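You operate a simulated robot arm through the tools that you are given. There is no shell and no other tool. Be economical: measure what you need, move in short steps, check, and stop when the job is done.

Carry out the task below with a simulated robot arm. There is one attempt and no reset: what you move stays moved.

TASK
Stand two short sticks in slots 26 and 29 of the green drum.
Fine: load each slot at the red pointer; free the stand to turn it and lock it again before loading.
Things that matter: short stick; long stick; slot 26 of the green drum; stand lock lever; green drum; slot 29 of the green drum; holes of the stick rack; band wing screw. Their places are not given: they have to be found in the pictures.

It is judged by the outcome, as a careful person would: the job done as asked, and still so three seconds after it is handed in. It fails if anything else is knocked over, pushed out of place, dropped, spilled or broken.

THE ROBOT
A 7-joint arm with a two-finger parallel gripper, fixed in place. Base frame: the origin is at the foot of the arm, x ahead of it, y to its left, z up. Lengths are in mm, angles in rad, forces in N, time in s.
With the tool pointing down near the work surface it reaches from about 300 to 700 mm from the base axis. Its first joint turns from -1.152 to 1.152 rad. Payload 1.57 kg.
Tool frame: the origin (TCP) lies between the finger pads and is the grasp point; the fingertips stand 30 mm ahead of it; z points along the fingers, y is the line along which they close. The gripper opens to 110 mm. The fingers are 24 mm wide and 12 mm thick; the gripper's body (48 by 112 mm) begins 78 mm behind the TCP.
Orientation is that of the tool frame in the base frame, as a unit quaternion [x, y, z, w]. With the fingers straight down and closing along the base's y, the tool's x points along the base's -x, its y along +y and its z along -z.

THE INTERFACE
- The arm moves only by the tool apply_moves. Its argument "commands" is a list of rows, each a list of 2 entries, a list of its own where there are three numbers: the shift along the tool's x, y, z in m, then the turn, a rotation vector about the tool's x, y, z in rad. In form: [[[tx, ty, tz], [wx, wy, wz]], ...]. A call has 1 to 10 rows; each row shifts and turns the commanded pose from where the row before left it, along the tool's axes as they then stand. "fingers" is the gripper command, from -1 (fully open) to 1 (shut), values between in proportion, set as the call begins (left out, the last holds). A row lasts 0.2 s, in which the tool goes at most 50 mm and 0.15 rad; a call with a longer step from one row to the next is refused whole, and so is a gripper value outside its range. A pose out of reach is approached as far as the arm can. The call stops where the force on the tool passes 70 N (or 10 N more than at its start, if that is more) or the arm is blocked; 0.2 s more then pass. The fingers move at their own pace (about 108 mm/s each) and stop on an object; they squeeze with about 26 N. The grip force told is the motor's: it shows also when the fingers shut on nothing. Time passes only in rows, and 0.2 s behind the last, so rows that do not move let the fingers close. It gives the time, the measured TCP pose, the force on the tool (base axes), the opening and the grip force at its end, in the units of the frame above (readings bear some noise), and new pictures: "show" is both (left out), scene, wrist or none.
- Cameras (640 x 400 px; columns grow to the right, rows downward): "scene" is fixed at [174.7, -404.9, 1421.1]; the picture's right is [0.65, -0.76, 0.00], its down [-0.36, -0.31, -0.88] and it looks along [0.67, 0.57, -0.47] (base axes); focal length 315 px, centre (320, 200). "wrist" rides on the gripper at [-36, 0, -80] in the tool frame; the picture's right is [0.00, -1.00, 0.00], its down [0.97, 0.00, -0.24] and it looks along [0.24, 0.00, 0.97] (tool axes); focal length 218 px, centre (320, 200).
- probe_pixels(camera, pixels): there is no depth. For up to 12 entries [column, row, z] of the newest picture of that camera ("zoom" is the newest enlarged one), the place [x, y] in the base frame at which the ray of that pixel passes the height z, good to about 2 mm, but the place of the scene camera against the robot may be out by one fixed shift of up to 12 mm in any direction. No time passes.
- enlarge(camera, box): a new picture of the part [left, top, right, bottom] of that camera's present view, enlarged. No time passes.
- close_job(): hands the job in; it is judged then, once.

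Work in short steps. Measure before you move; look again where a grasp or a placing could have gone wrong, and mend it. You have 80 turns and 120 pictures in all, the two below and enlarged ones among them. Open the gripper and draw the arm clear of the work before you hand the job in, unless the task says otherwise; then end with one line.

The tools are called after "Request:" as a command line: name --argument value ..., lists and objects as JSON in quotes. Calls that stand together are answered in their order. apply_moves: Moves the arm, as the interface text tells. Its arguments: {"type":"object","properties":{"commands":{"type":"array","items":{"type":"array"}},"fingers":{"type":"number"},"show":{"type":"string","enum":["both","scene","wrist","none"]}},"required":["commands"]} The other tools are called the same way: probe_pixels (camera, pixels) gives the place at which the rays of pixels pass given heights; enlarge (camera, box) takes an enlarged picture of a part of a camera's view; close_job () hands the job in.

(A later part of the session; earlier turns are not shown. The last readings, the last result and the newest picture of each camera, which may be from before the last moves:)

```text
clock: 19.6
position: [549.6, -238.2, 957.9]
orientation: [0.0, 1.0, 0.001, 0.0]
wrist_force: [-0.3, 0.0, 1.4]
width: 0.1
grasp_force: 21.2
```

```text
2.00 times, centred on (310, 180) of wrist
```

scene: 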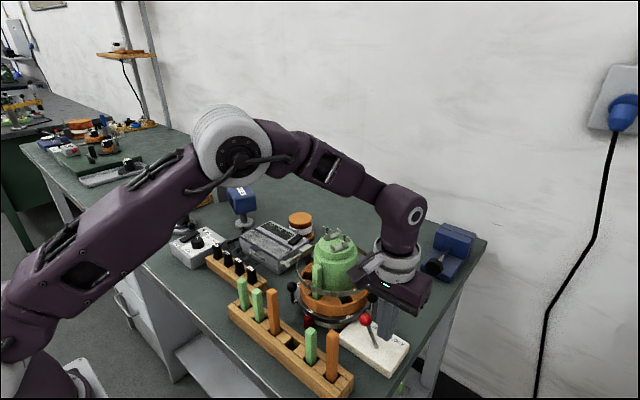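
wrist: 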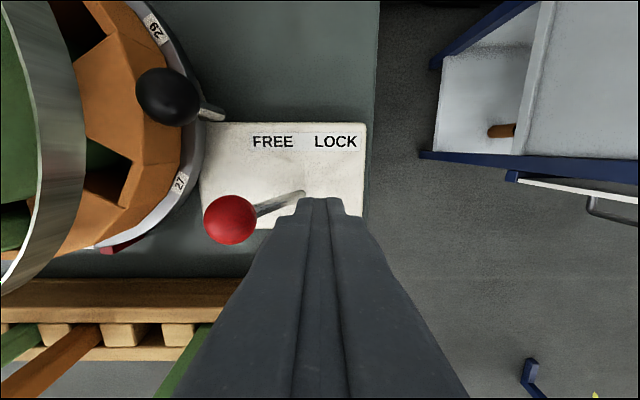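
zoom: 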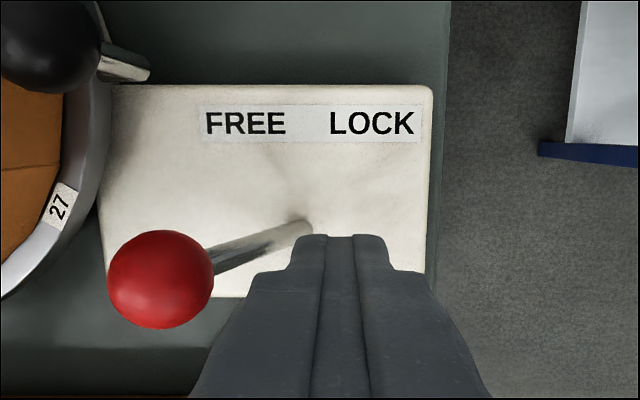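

Request:
apply_moves --commands '[[[0, -0.005, -0.03], [0, 0, 0]], [[0, 0, -0.045], [0, 0, 0]], [[0, 0, -0.045], [0, 0, 0]], [[-0.03, 0.02, 0], [0, 0, 0]], [[-0.03, 0.02, 0], [0, 0, 0]], [[-0.03, 0.02, 0], [0, 0, 0]], [[0, 0, 0], [0, 0, 0]]]'

Request:
enlarge --camera "wrist" --box '[150, 80, 470, 280]'

```text
clock: 21.2
position: [630.3, -190.5, 1077.8]
orientation: [-0.001, 1.0, 0.001, 0.001]
wrist_force: [-0.2, 0.6, 0.7]
width: 0.0
grasp_force: 21.4
out of reach, approached as far as the arm can: row 6
```

scene: 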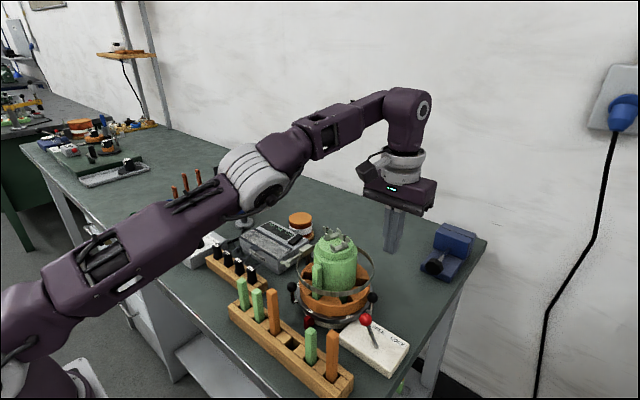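
wrist: 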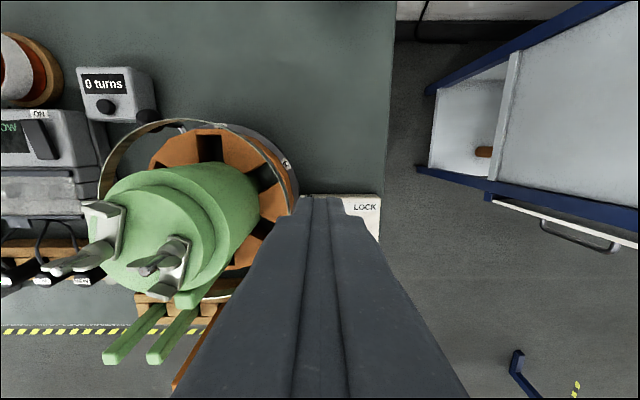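

```text
2.00 times, centred on (310, 180) of wrist
```

zoom: 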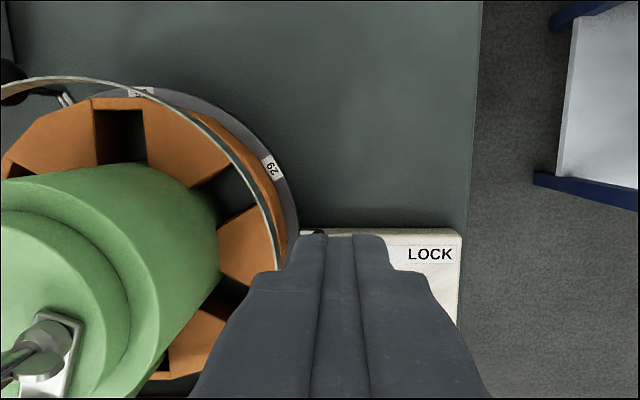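

I shift slightly out in x and descend beside the handle ball on its far side.

Request:
apply_moves --commands '[[[-0.01, 0.01, 0.02], [0, 0, 0]], [[0, 0, 0.03], [0, 0, 0]], [[0, 0, 0], [0, 0, 0]]]'

Request:
enlarge --camera "scene" --box '[300, 210, 460, 360]'

```text
clock: 22.0
position: [640.3, -180.9, 1025.8]
orientation: [0.0, 1.0, -0.001, 0.0]
wrist_force: [0.5, 0.5, 0.3]
width: 0.0
grasp_force: 21.5
```

scene: 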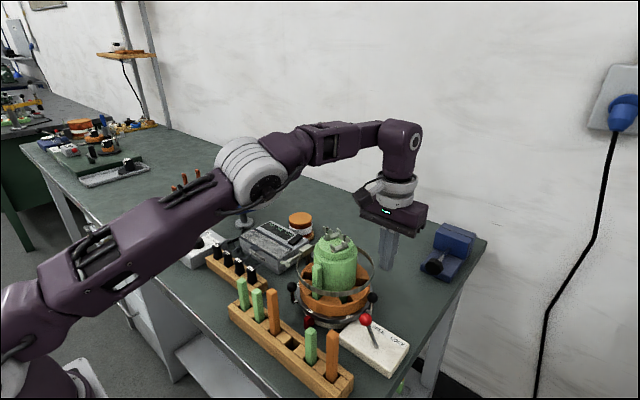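
wrist: 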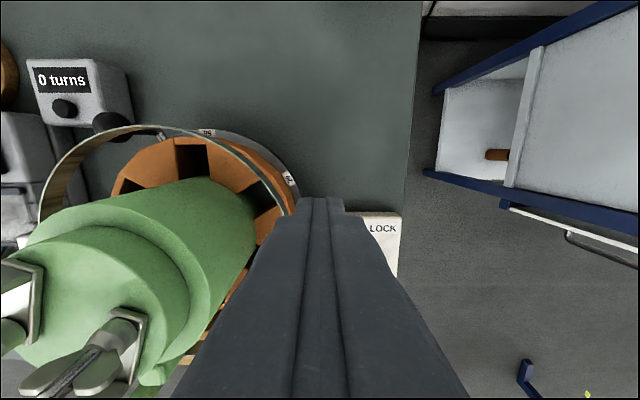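

```text
2.67 times, centred on (380, 285) of scene
```

zoom: 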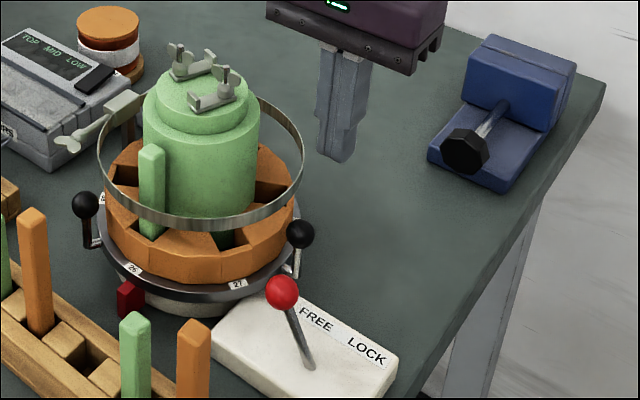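

Request:
apply_moves --commands '[[[0, 0, 0.03], [0, 0, 0]], [[0, 0, 0.026], [0, 0, 0]], [[0, 0, 0], [0, 0, 0]]]'

Request:
enlarge --camera "scene" --box '[300, 210, 460, 360]'

```text
clock: 22.8
position: [639.8, -178.7, 970.6]
orientation: [0.0, 1.0, 0.0, 0.0]
wrist_force: [-0.3, -0.7, 0.1]
width: 0.2
grasp_force: 21.7
```

scene: 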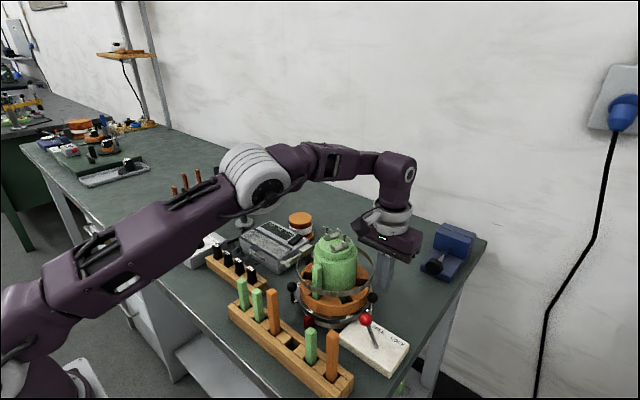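
wrist: 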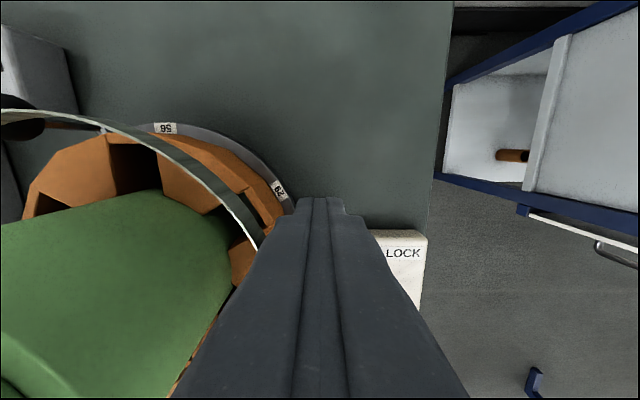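

```text
2.67 times, centred on (380, 285) of scene
```

zoom: 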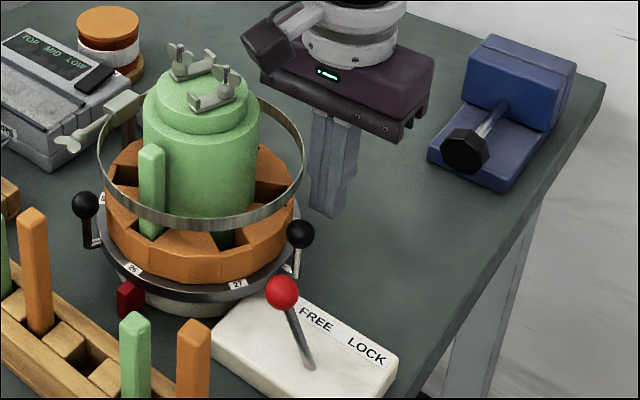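

Request:
enlarge --camera "wrist" --box '[145, 115, 193, 145]'

Request:
enlarge --camera "wrist" --box '[256, 175, 304, 205]'

```text
13.33 times, centred on (169, 130) of wrist
```

zoom: 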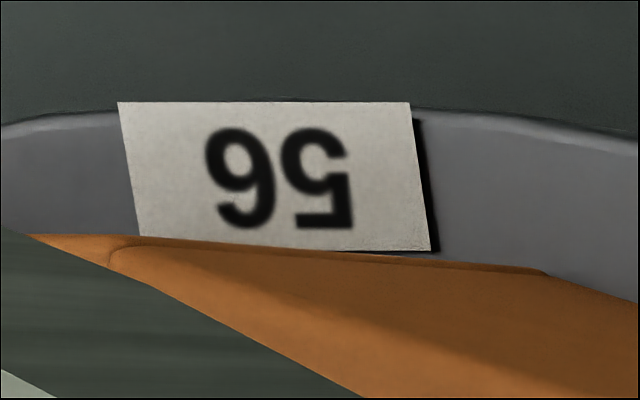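

```text
13.33 times, centred on (280, 190) of wrist
```

zoom: 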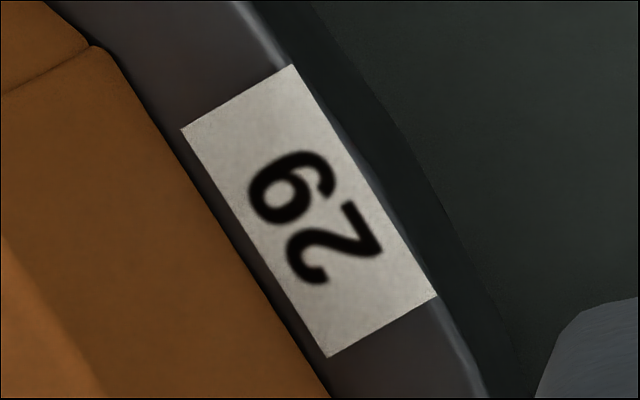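

Confirmed: labels read with feet outward; this slot is 29, 120° clockwise travel needed. I push the handle along its circle toward -x in small arcs.

Request:
apply_moves --commands '[[[0.012, 0.0027, 0.002], [0, 0, 0]], [[0.0105, 0.0002, 0], [0, 0, 0]], [[0.0086, -0.001, 0], [0, 0, 0]], [[0.0086, 0, 0], [0, 0, 0]], [[0.0086, 0.0005, 0], [0, 0, 0]], [[0.0086, 0.0018, 0], [0, 0, 0]], [[0.0084, 0.003, 0], [0, 0, 0]], [[0, 0, 0], [0, 0, 0]]]'

Request:
enlarge --camera "scene" --box '[270, 210, 430, 360]'

```text
clock: 24.6
position: [572.3, -172.4, 970.3]
orientation: [0.001, 1.0, 0.0, 0.0]
wrist_force: [0.1, 0.9, -0.1]
width: 0.1
grasp_force: 21.7
```

scene: 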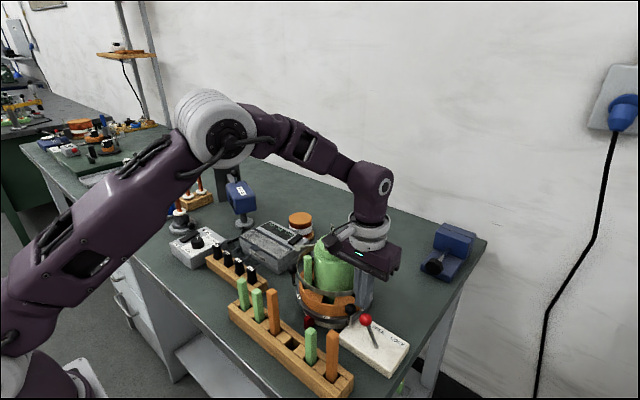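
wrist: 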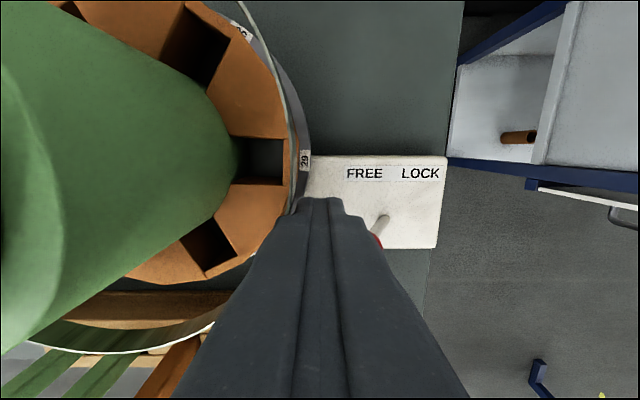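

```text
2.67 times, centred on (350, 285) of scene
```

zoom: 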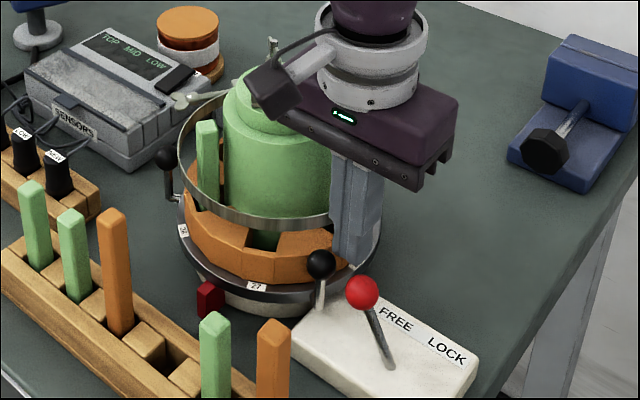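

Stand turns freely, stick riding along, band staying put. Continue the arc.

Request:
apply_moves --commands '[[[0.0076, 0.002, 0], [0, 0, 0]], [[0.0073, 0.0043, 0], [0, 0, 0]], [[0.0075, 0.0041, 0], [0, 0, 0]], [[0.007, 0.0047, 0], [0, 0, 0]], [[0.0066, 0.0053, 0], [0, 0, 0]], [[0.0062, 0.0058, 0], [0, 0, 0]], [[0.0064, 0.0057, 0], [0, 0, 0]], [[0, 0, 0], [0, 0, 0]]]'

Request:
enlarge --camera "scene" --box '[270, 210, 430, 360]'

```text
clock: 26.4
position: [524.8, -141.0, 972.2]
orientation: [0.0, 1.0, 0.0, 0.0]
wrist_force: [0.1, -1.2, 0.5]
width: 0.1
grasp_force: 21.0
```

scene: 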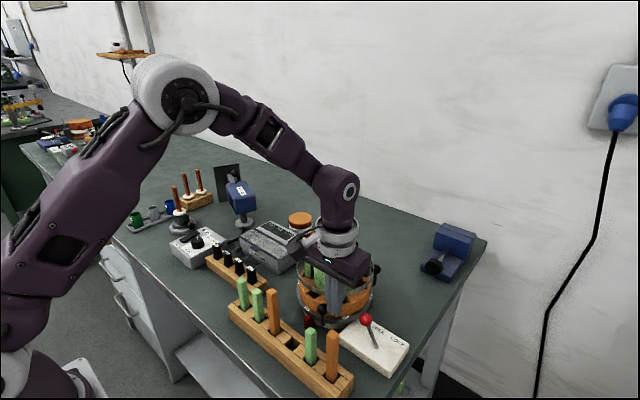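
wrist: 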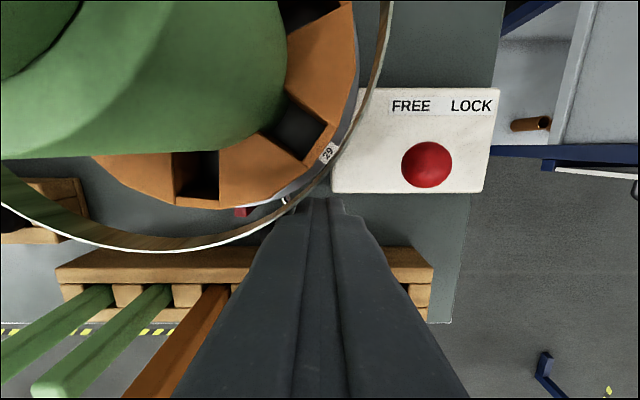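

```text
2.67 times, centred on (350, 285) of scene
```

zoom: 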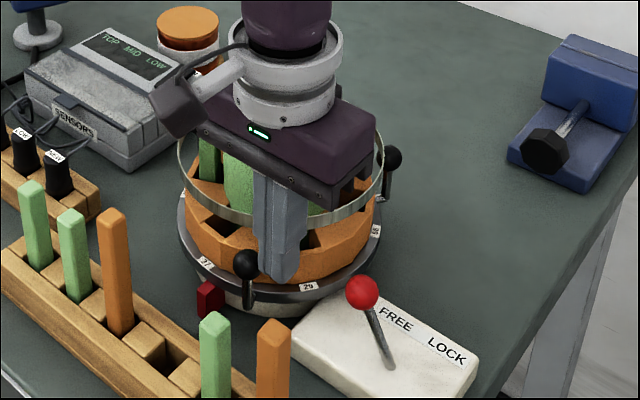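

Request:
apply_moves --commands '[[[0.005, 0.0069, 0], [0, 0, 0]], [[0.0045, 0.0073, 0], [0, 0, 0]], [[0.0038, 0.0076, 0], [0, 0, 0]], [[0.0032, 0.008, 0], [0, 0, 0]], [[0.0024, 0.0082, 0], [0, 0, 0]], [[0.0017, 0.0084, 0], [0, 0, 0]], [[0.001, 0.0085, 0], [0, 0, 0]], [[0, 0, 0], [0, 0, 0]]]'

Request:
enlarge --camera "scene" --box '[270, 210, 430, 360]'

```text
clock: 28.2
position: [503.7, -86.0, 969.3]
orientation: [0.0, 1.0, 0.001, 0.0]
wrist_force: [0.4, 0.2, -0.2]
width: 0.1
grasp_force: 21.2
```

scene: 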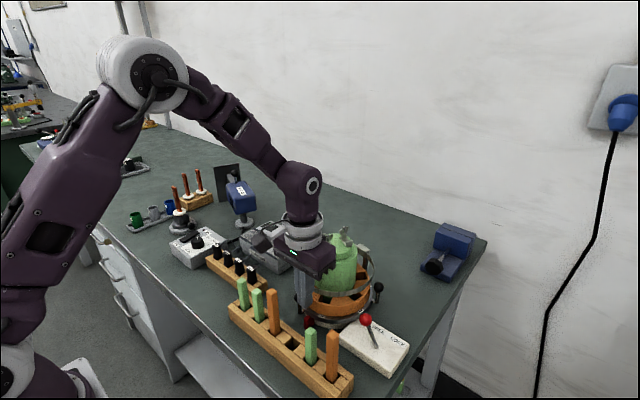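
wrist: 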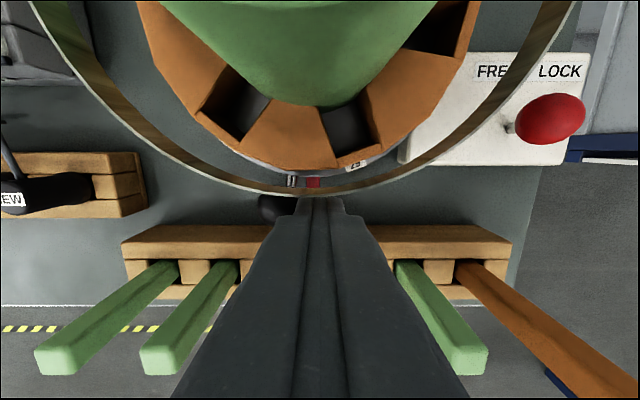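

```text
2.67 times, centred on (350, 285) of scene
```

zoom: 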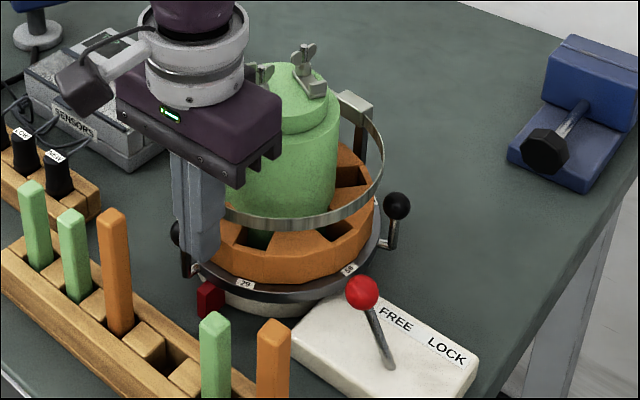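

About 20° remain (label 29 at column 355 vs pointer 313). Push ~15° more and look.

Request:
apply_moves --commands '[[[0, 0.0085, 0], [0, 0, 0]], [[-0.0005, 0.0085, 0], [0, 0, 0]], [[-0.0013, 0.007, 0], [0, 0, 0]], [[0, 0, 0], [0, 0, 0]]]' --show "wrist"

Request:
enlarge --camera "wrist" --box '[200, 80, 420, 218]'

Request:
enlarge --camera "scene" --box '[290, 250, 390, 330]'

```text
clock: 29.2
position: [505.3, -61.2, 969.1]
orientation: [-0.001, 1.0, 0.0, -0.001]
wrist_force: [-0.1, 0.4, -0.3]
width: 0.4
grasp_force: 21.1
```

wrist: 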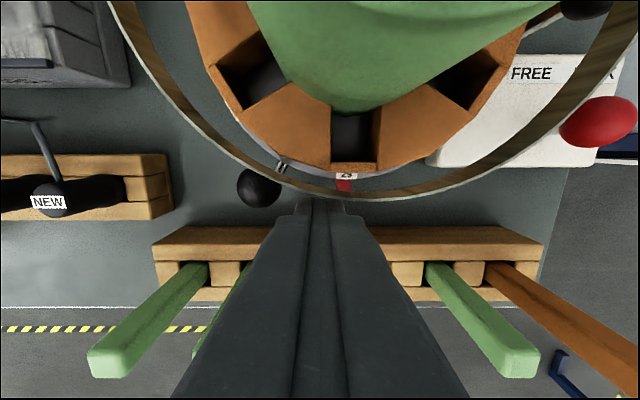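

```text
2.90 times, centred on (310, 149) of wrist
```

zoom: 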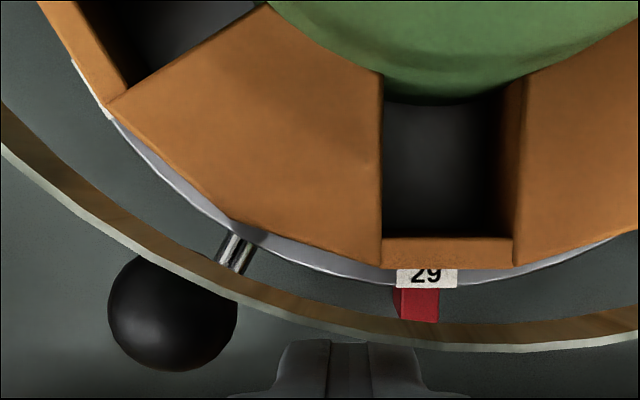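

```text
5.00 times, centred on (340, 290) of scene
```

zoom: 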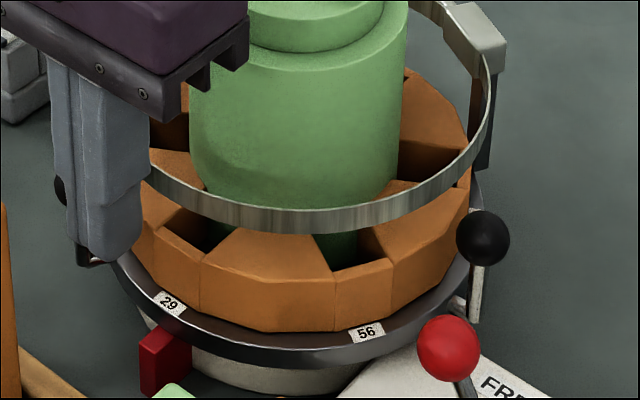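

Label 29 now lines up with the red pointer. I raise the arm and go over the lever knob (≈(552, -195, 940)) with fingers 46 mm open to drag it back to LOCK.

Request:
apply_moves --commands '[[[0, -0.005, -0.04], [0, 0, 0]], [[0, 0, -0.045], [0, 0, 0]], [[0, 0, -0.03], [0, 0, 0]], [[-0.012, -0.035, 0], [0, 0, 0]], [[-0.012, -0.035, 0], [0, 0, 0]], [[-0.012, -0.035, 0], [0, 0, 0]], [[-0.011, -0.025, 0], [0, 0, 0]], [[0, 0, 0], [0, 0, 0]]]' --fingers 0.15

Request:
enlarge --camera "scene" --box '[270, 210, 430, 360]'

```text
clock: 31.0
position: [552.6, -198.5, 1085.9]
orientation: [0.0, 1.0, 0.0, 0.0]
wrist_force: [0.6, 0.1, -0.2]
width: 46.7
grasp_force: 0.0
```

scene: 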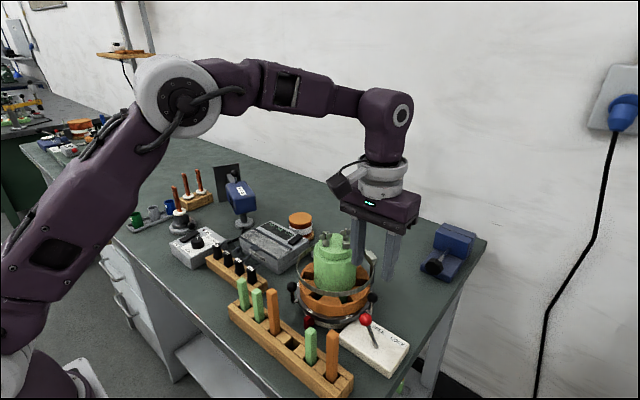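
wrist: 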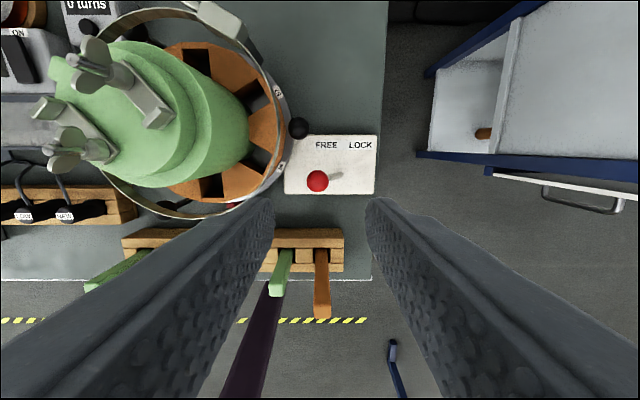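

```text
2.67 times, centred on (350, 285) of scene
```

zoom: 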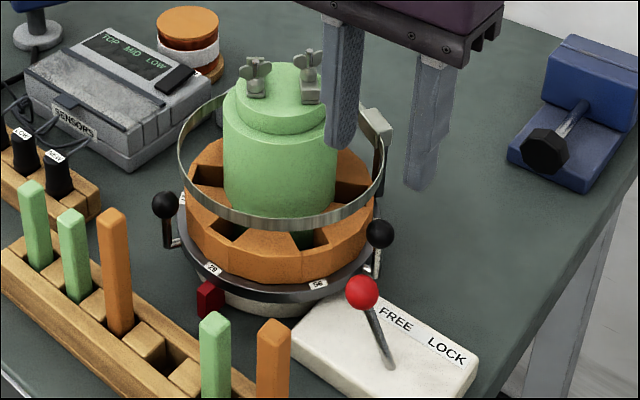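

Knob is centred (column 317). Descend to straddle it.

Request:
apply_moves --commands '[[[0, 0.001, 0.045], [0, 0, 0]], [[0, 0, 0.04], [0, 0, 0]], [[0, 0, 0.02], [0, 0, 0]], [[0, 0, 0.018], [0, 0, 0]], [[0, 0, 0], [0, 0, 0]]]'

Request:
enlarge --camera "scene" --box '[300, 240, 440, 370]'

```text
clock: 32.2
position: [551.6, -195.8, 961.8]
orientation: [0.001, 1.0, 0.0, 0.0]
wrist_force: [-0.4, -0.3, 0.0]
width: 46.5
grasp_force: 0.0
```

scene: 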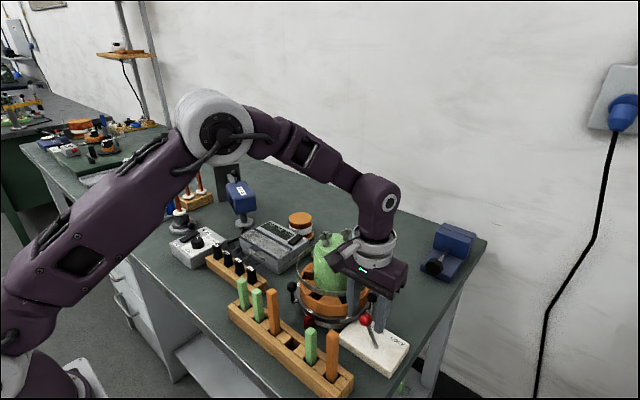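
wrist: 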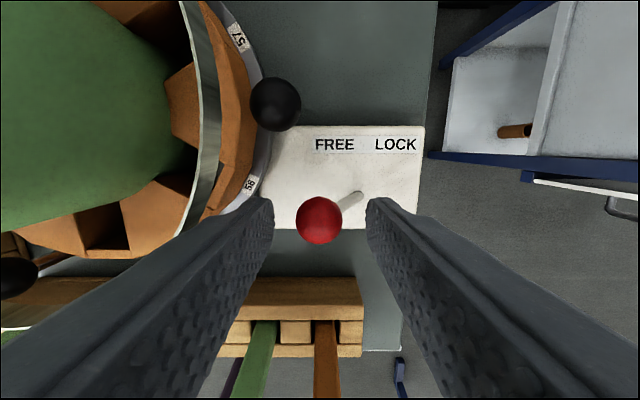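

```text
3.08 times, centred on (370, 305) of scene
```

zoom: 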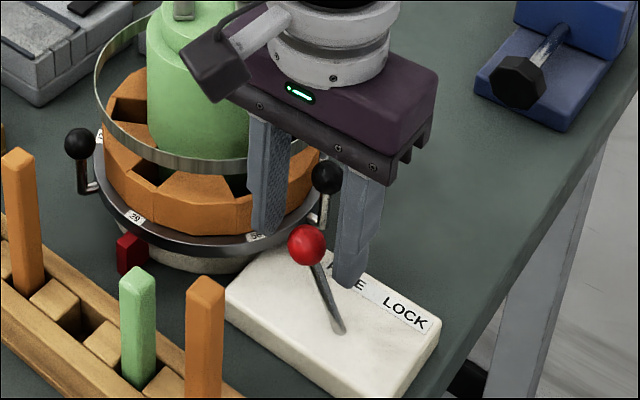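

Knob is between the fingers. Drag toward LOCK (-y).

Request:
apply_moves --commands '[[[0, -0.01, 0], [0, 0, 0]], [[0, -0.01, 0], [0, 0, 0]], [[0, -0.01, 0], [0, 0, 0]], [[0, -0.01, 0], [0, 0, 0]], [[0, -0.01, 0], [0, 0, 0]], [[0, -0.01, 0], [0, 0, 0]], [[0, -0.003, 0], [0, 0, 0]], [[0, 0, 0], [0, 0, 0]]]'

Request:
enlarge --camera "scene" --box '[300, 240, 440, 370]'

```text
clock: 34.0
position: [552.8, -258.5, 962.6]
orientation: [0.0, 1.0, 0.0, 0.0]
wrist_force: [0.4, -0.5, 0.3]
width: 46.8
grasp_force: 0.1
```

scene: 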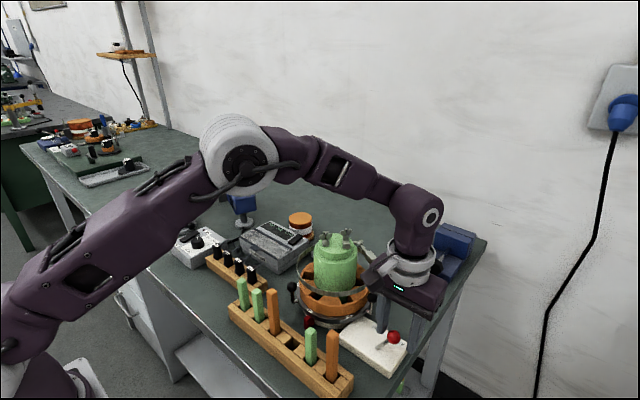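
wrist: 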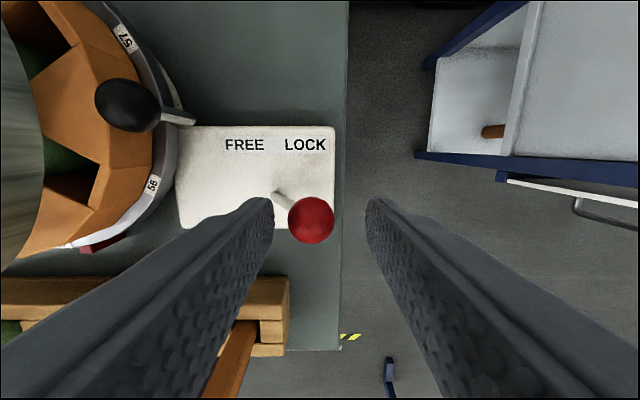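

```text
3.08 times, centred on (370, 305) of scene
```

zoom: 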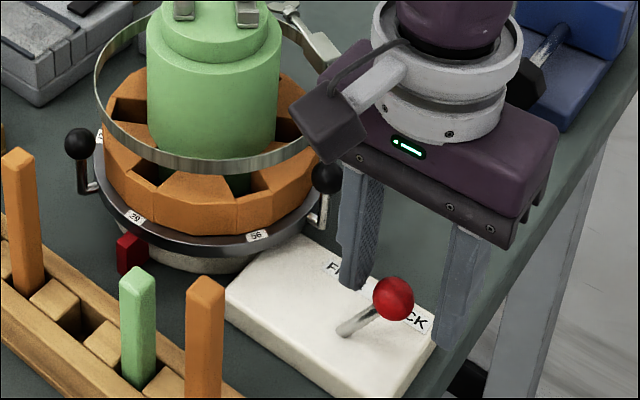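

Lever is back at LOCK. Lift and move above the next short stick (≈(443, -153)).

Request:
apply_moves --commands '[[[0, 0, -0.045], [0, 0, 0]], [[0, 0, -0.045], [0, 0, 0]], [[0, 0, -0.035], [0, 0, 0]], [[0.028, 0.026, 0], [0, 0, 0]], [[0.028, 0.026, 0], [0, 0, 0]], [[0.028, 0.026, 0], [0, 0, 0]], [[0.026, 0.026, 0], [0, 0, 0]], [[0, 0, 0], [0, 0, 0]]]' --fingers 0.15

Request:
enlarge --camera "wrist" --box '[150, 0, 450, 188]'

Request:
enlarge --camera "wrist" --box '[220, 100, 420, 300]'

```text
clock: 35.8
position: [443.0, -154.8, 1087.3]
orientation: [0.0, 1.0, 0.0, 0.0]
wrist_force: [-1.1, -0.2, -0.4]
width: 46.8
grasp_force: 0.1
```

scene: 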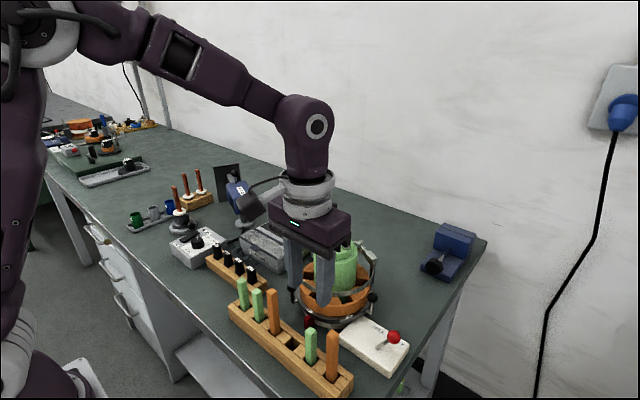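
wrist: 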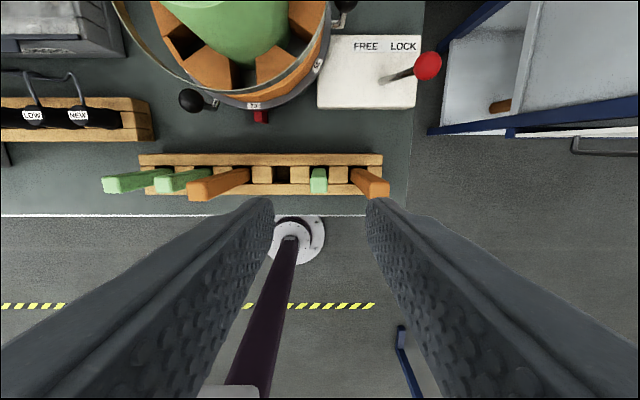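

```text
2.13 times, centred on (300, 94) of wrist
```

zoom: 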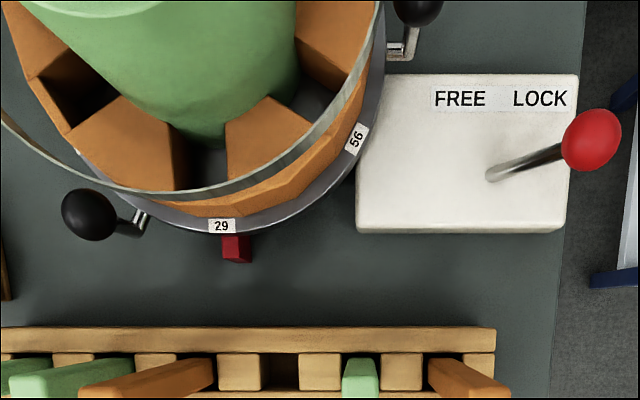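

```text
2.00 times, centred on (320, 200) of wrist
```

zoom: 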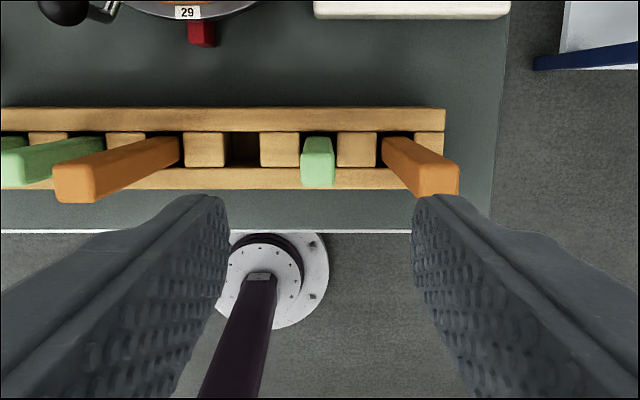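

Stick 5 is centred (column 319); 29 lines up at the pointer. Descend to grasp height and close.

Request:
apply_moves --commands '[[[0.0005, 0, 0.045], [0, 0, 0]], [[0, 0, 0.045], [0, 0, 0]], [[0, 0, 0.02], [0, 0, 0]], [[0, 0, 0.018], [0, 0, 0]], [[0, 0, 0], [0, 0, 0]]]' --fingers 0.3 --show "wrist"

Request:
apply_moves --commands '[[[0, 0, 0], [0, 0, 0]], [[0, 0, 0], [0, 0, 0]]]' --fingers 1 --show "wrist"

```text
clock: 37.0
position: [441.0, -154.9, 958.3]
orientation: [0.0, 1.0, 0.0, 0.0]
wrist_force: [-0.3, 0.4, 1.1]
width: 38.5
grasp_force: 0.0
```

wrist: 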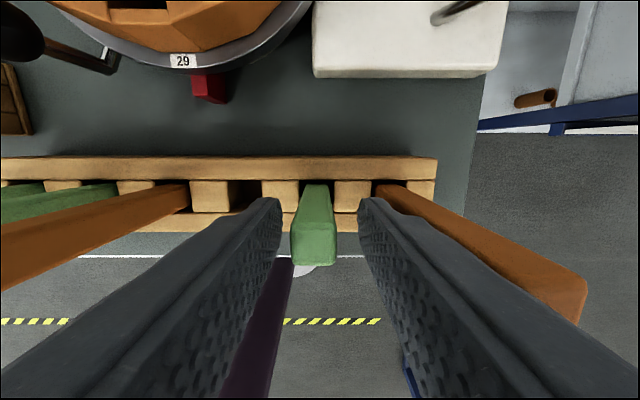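

```text
clock: 37.6
position: [441.5, -155.0, 957.5]
orientation: [0.0, 1.0, 0.0, 0.0]
wrist_force: [-0.4, -0.5, -0.5]
width: 15.3
grasp_force: 25.9
```

wrist: 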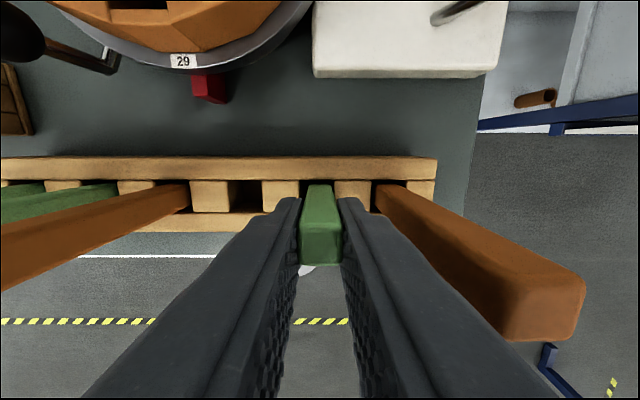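

Gripped. Lift and carry over slot 29.

Request:
apply_moves --commands '[[[0, 0, -0.03], [0, 0, 0]], [[0, 0, -0.045], [0, 0, 0]], [[0, 0, -0.045], [0, 0, 0]], [[0, 0, -0.04], [0, 0, 0]], [[-0.025, 0.0185, 0], [0, 0, 0]], [[-0.025, 0.0185, 0], [0, 0, 0]], [[-0.025, 0.0185, 0], [0, 0, 0]], [[-0.025, 0.0185, 0], [0, 0, 0]], [[0, 0, 0], [0, 0, 0]], [[0, 0, 0], [0, 0, 0]]]'

Request:
enlarge --camera "wrist" --box '[220, 80, 420, 205]'

Request:
enlarge --camera "scene" --box '[260, 210, 420, 340]'

```text
clock: 39.8
position: [543.2, -78.0, 1120.0]
orientation: [0.0, 1.0, 0.001, 0.0]
wrist_force: [0.4, 1.0, -1.2]
width: 15.2
grasp_force: 26.1
```

scene: 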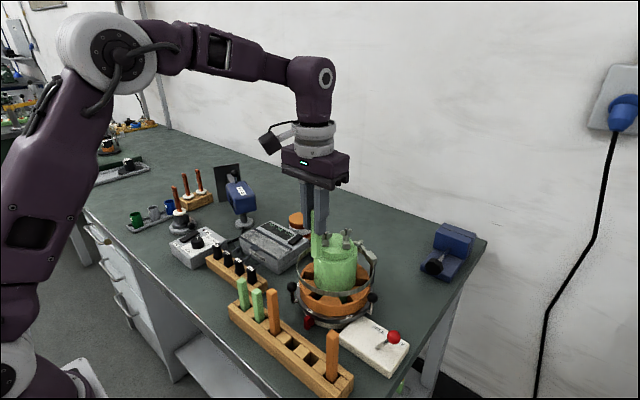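
wrist: 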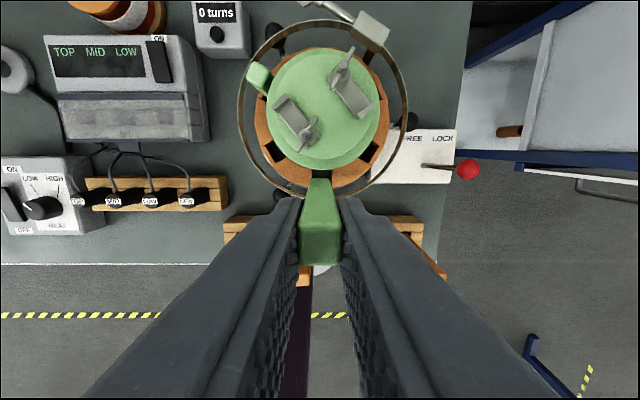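

```text
3.20 times, centred on (320, 142) of wrist
```

zoom: 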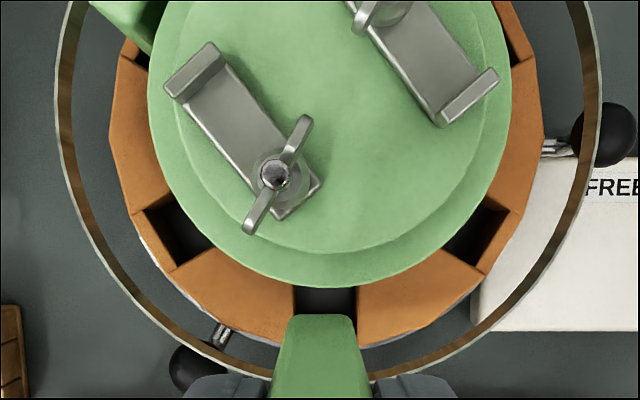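

```text
3.08 times, centred on (340, 275) of scene
```

zoom: 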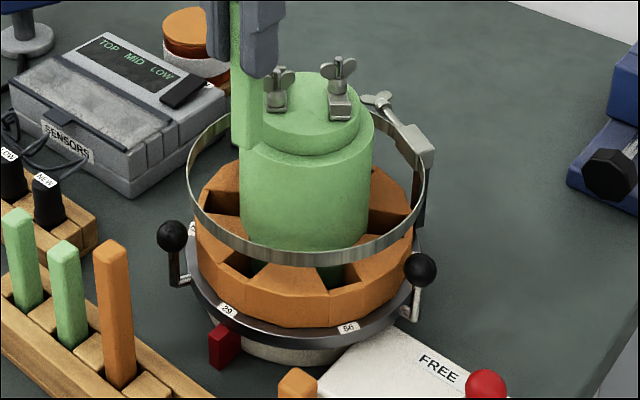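

Slot centre is ~2 mm to the -y side (column 326 vs 320). Correct and lower in stages.

Request:
apply_moves --commands '[[[0.0015, -0.0025, 0.025], [0, 0, 0]], [[0, 0, 0.025], [0, 0, 0]], [[0, 0, 0.022], [0, 0, 0]], [[0, 0, 0], [0, 0, 0]]]' --show "none"

Request:
enlarge --camera "wrist" --box '[220, 80, 420, 205]'

Request:
enlarge --camera "scene" --box '[270, 220, 400, 330]'

```text
clock: 40.8
position: [540.4, -82.9, 1045.9]
orientation: [0.0, 1.0, 0.0, 0.0]
wrist_force: [0.2, 0.3, -0.2]
width: 15.3
grasp_force: 26.1
```

```text
3.20 times, centred on (320, 142) of wrist
```

zoom: 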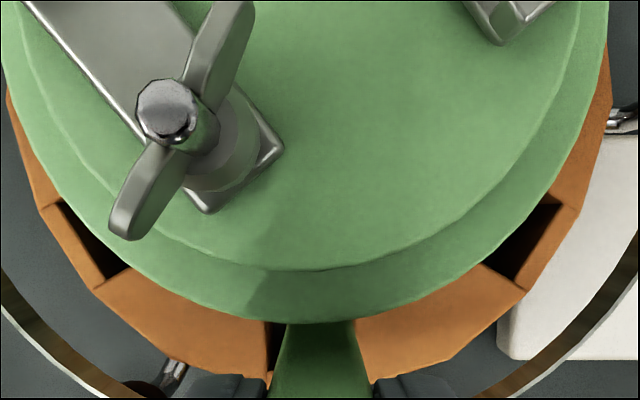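

```text
3.64 times, centred on (335, 275) of scene
```

zoom: 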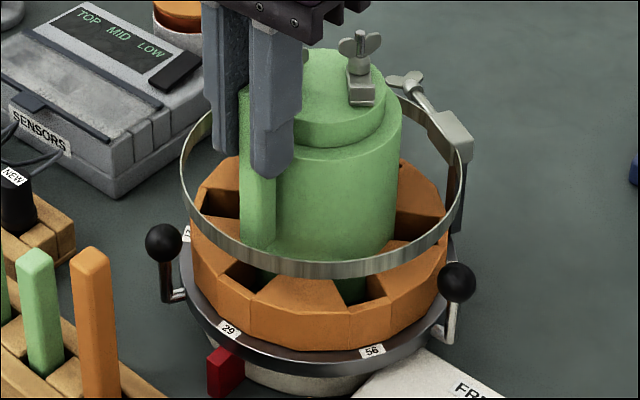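

The stick foot sits ~2 mm too far to -y in the slot; shift +2 mm and continue down.

Request:
apply_moves --commands '[[[-0.001, 0.002, 0], [0, 0, 0]], [[0, 0, 0.012], [0, 0, 0]], [[0, 0, 0.01], [0, 0, 0]], [[0, 0, 0.008], [0, 0, 0]], [[0, 0, 0], [0, 0, 0]]]' --show "none"

Request:
enlarge --camera "wrist" --box '[220, 80, 420, 280]'

Request:
enlarge --camera "scene" --box '[270, 220, 400, 330]'

```text
clock: 42.0
position: [541.6, -81.7, 1017.5]
orientation: [0.0, 1.0, 0.0, 0.0]
wrist_force: [0.2, 0.3, -1.0]
width: 15.3
grasp_force: 26.1
```

```text
2.00 times, centred on (320, 180) of wrist
```

zoom: 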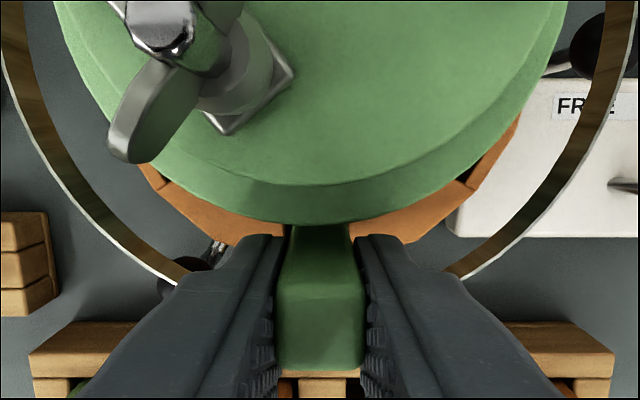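

```text
3.64 times, centred on (335, 275) of scene
```

zoom: 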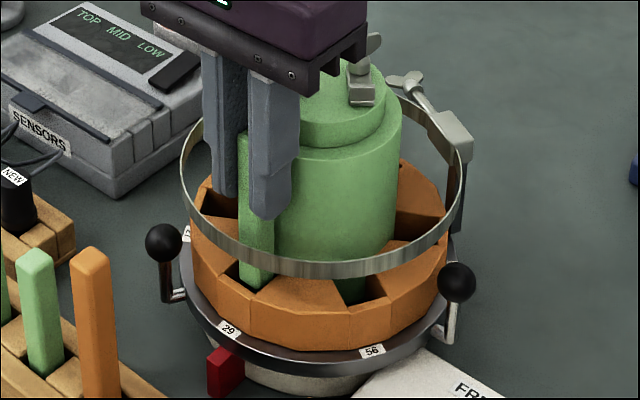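

Same picture as for slot 26. Lower to just above the floor.

Request:
apply_moves --commands '[[[0, 0, 0.008], [0, 0, 0]], [[0, 0, 0.008], [0, 0, 0]], [[0, 0, 0.006], [0, 0, 0]], [[0, 0, 0.004], [0, 0, 0]], [[0, 0, 0], [0, 0, 0]]]' --show "none"

Request:
enlarge --camera "scene" --box '[270, 220, 400, 330]'

```text
clock: 43.2
position: [542.2, -82.1, 990.9]
orientation: [0.0, 1.0, 0.0, 0.002]
wrist_force: [1.7, 1.4, 20.9]
width: 15.3
grasp_force: 26.1
```

```text
3.64 times, centred on (335, 275) of scene
```

zoom: 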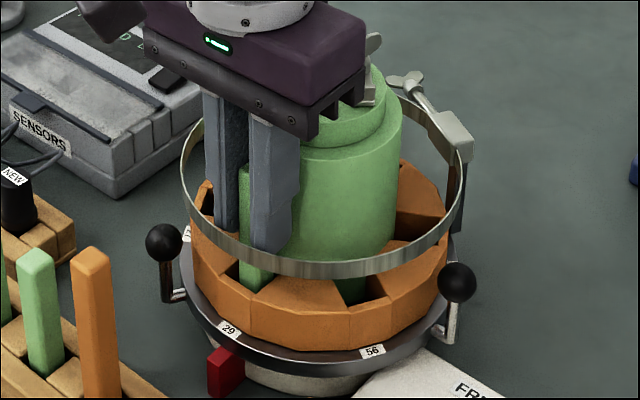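

Request:
apply_moves --commands '[[[0, 0, 0], [0, 0, 0]]]'

Request:
enlarge --camera "wrist" --box '[220, 120, 420, 320]'

```text
clock: 43.6
position: [542.3, -80.9, 992.2]
orientation: [0.001, 1.0, -0.001, 0.002]
wrist_force: [3.1, 1.4, 19.0]
width: 15.5
grasp_force: 25.8
```

scene: 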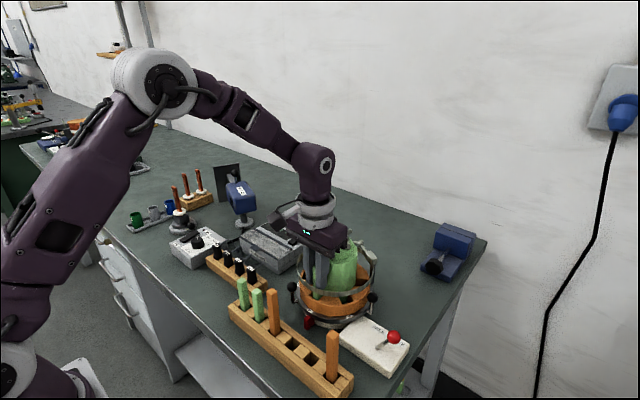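
wrist: 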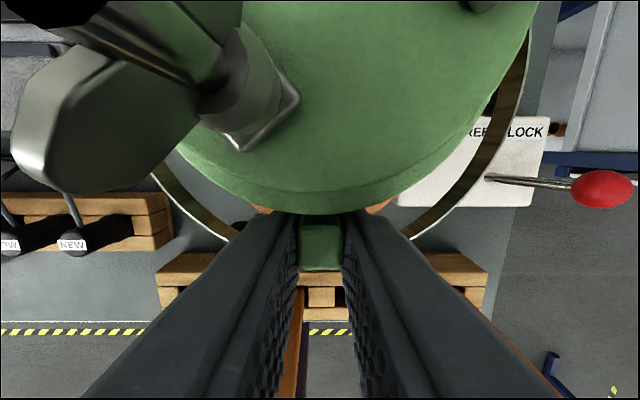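

```text
2.00 times, centred on (320, 220) of wrist
```

zoom: 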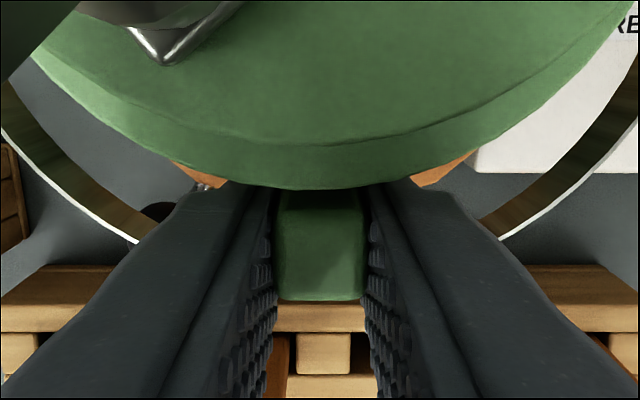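

Contact with ~20 N at z≈991; the stick top's position shows the first stick slipped a few mm in the grip, so this matches the same floor. Ease and release.

Request:
apply_moves --commands '[[[0, 0, -0.001], [0, 0, 0]], [[0, 0, 0], [0, 0, 0]], [[0, 0, 0], [0, 0, 0]]]' --fingers 0.5 --show "wrist"

Request:
enlarge --camera "scene" --box '[270, 220, 400, 330]'

```text
clock: 44.4
position: [542.2, -81.5, 992.6]
orientation: [-0.001, 1.0, 0.0, 0.0]
wrist_force: [0.7, -0.3, 1.0]
width: 27.4
grasp_force: 0.0
```

wrist: 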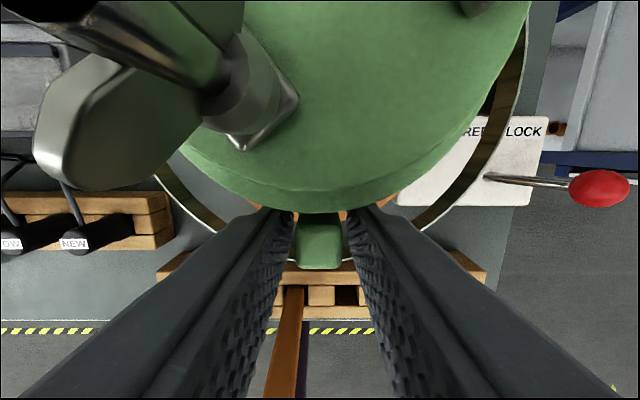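

```text
3.64 times, centred on (335, 275) of scene
```

zoom: 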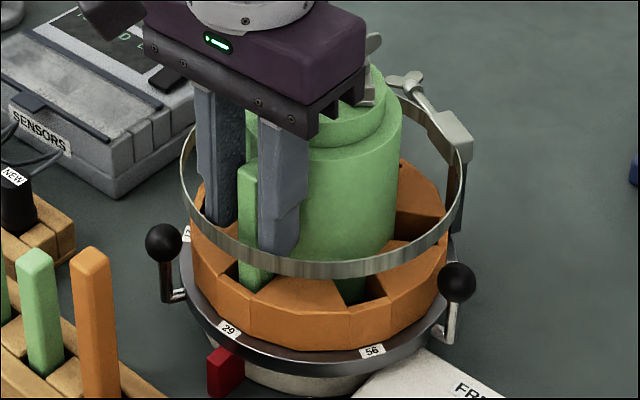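

Stick released and standing. Retreat upward and inspect.

Request:
apply_moves --commands '[[[0, 0, -0.02], [0, 0, 0]], [[0, 0, -0.04], [0, 0, 0]], [[0, 0, -0.045], [0, 0, 0]], [[0.03, 0, -0.03], [0, 0, 0]], [[0.04, 0, 0], [0, 0, 0]], [[0, 0, 0], [0, 0, 0]]]'

Request:
enlarge --camera "scene" --box '[270, 220, 430, 360]'

Request:
enlarge --camera "wrist" --box '[220, 0, 480, 162]'

```text
clock: 45.8
position: [472.0, -83.3, 1127.6]
orientation: [0.0, 1.0, -0.001, 0.0]
wrist_force: [0.2, -0.1, -0.2]
width: 27.7
grasp_force: 0.2
```

scene: 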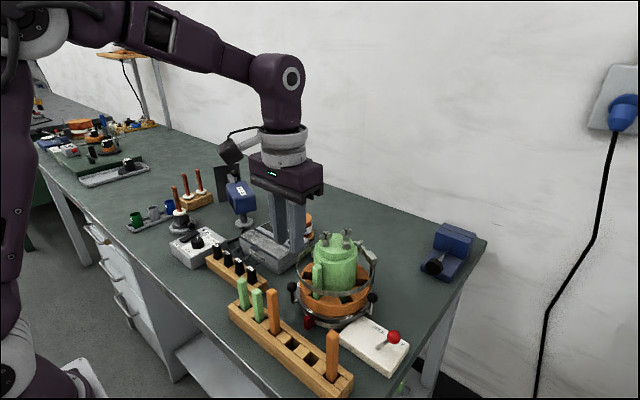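
wrist: 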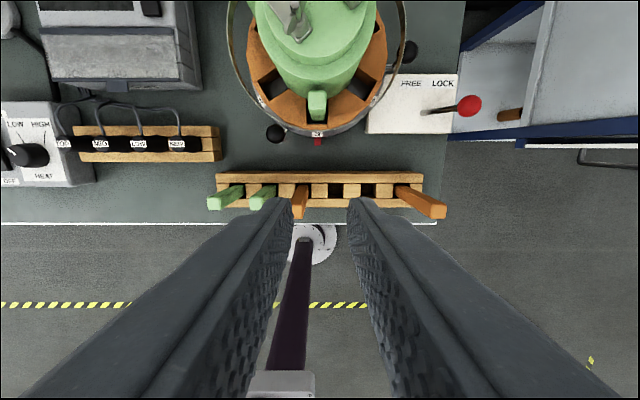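

```text
2.86 times, centred on (350, 290) of scene
```

zoom: 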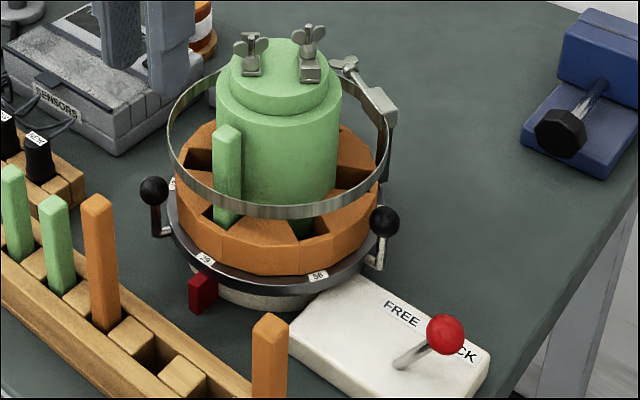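

```text
2.46 times, centred on (350, 81) of wrist
```

zoom: 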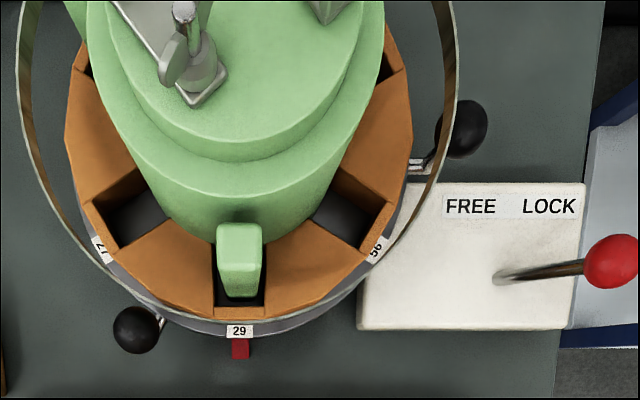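

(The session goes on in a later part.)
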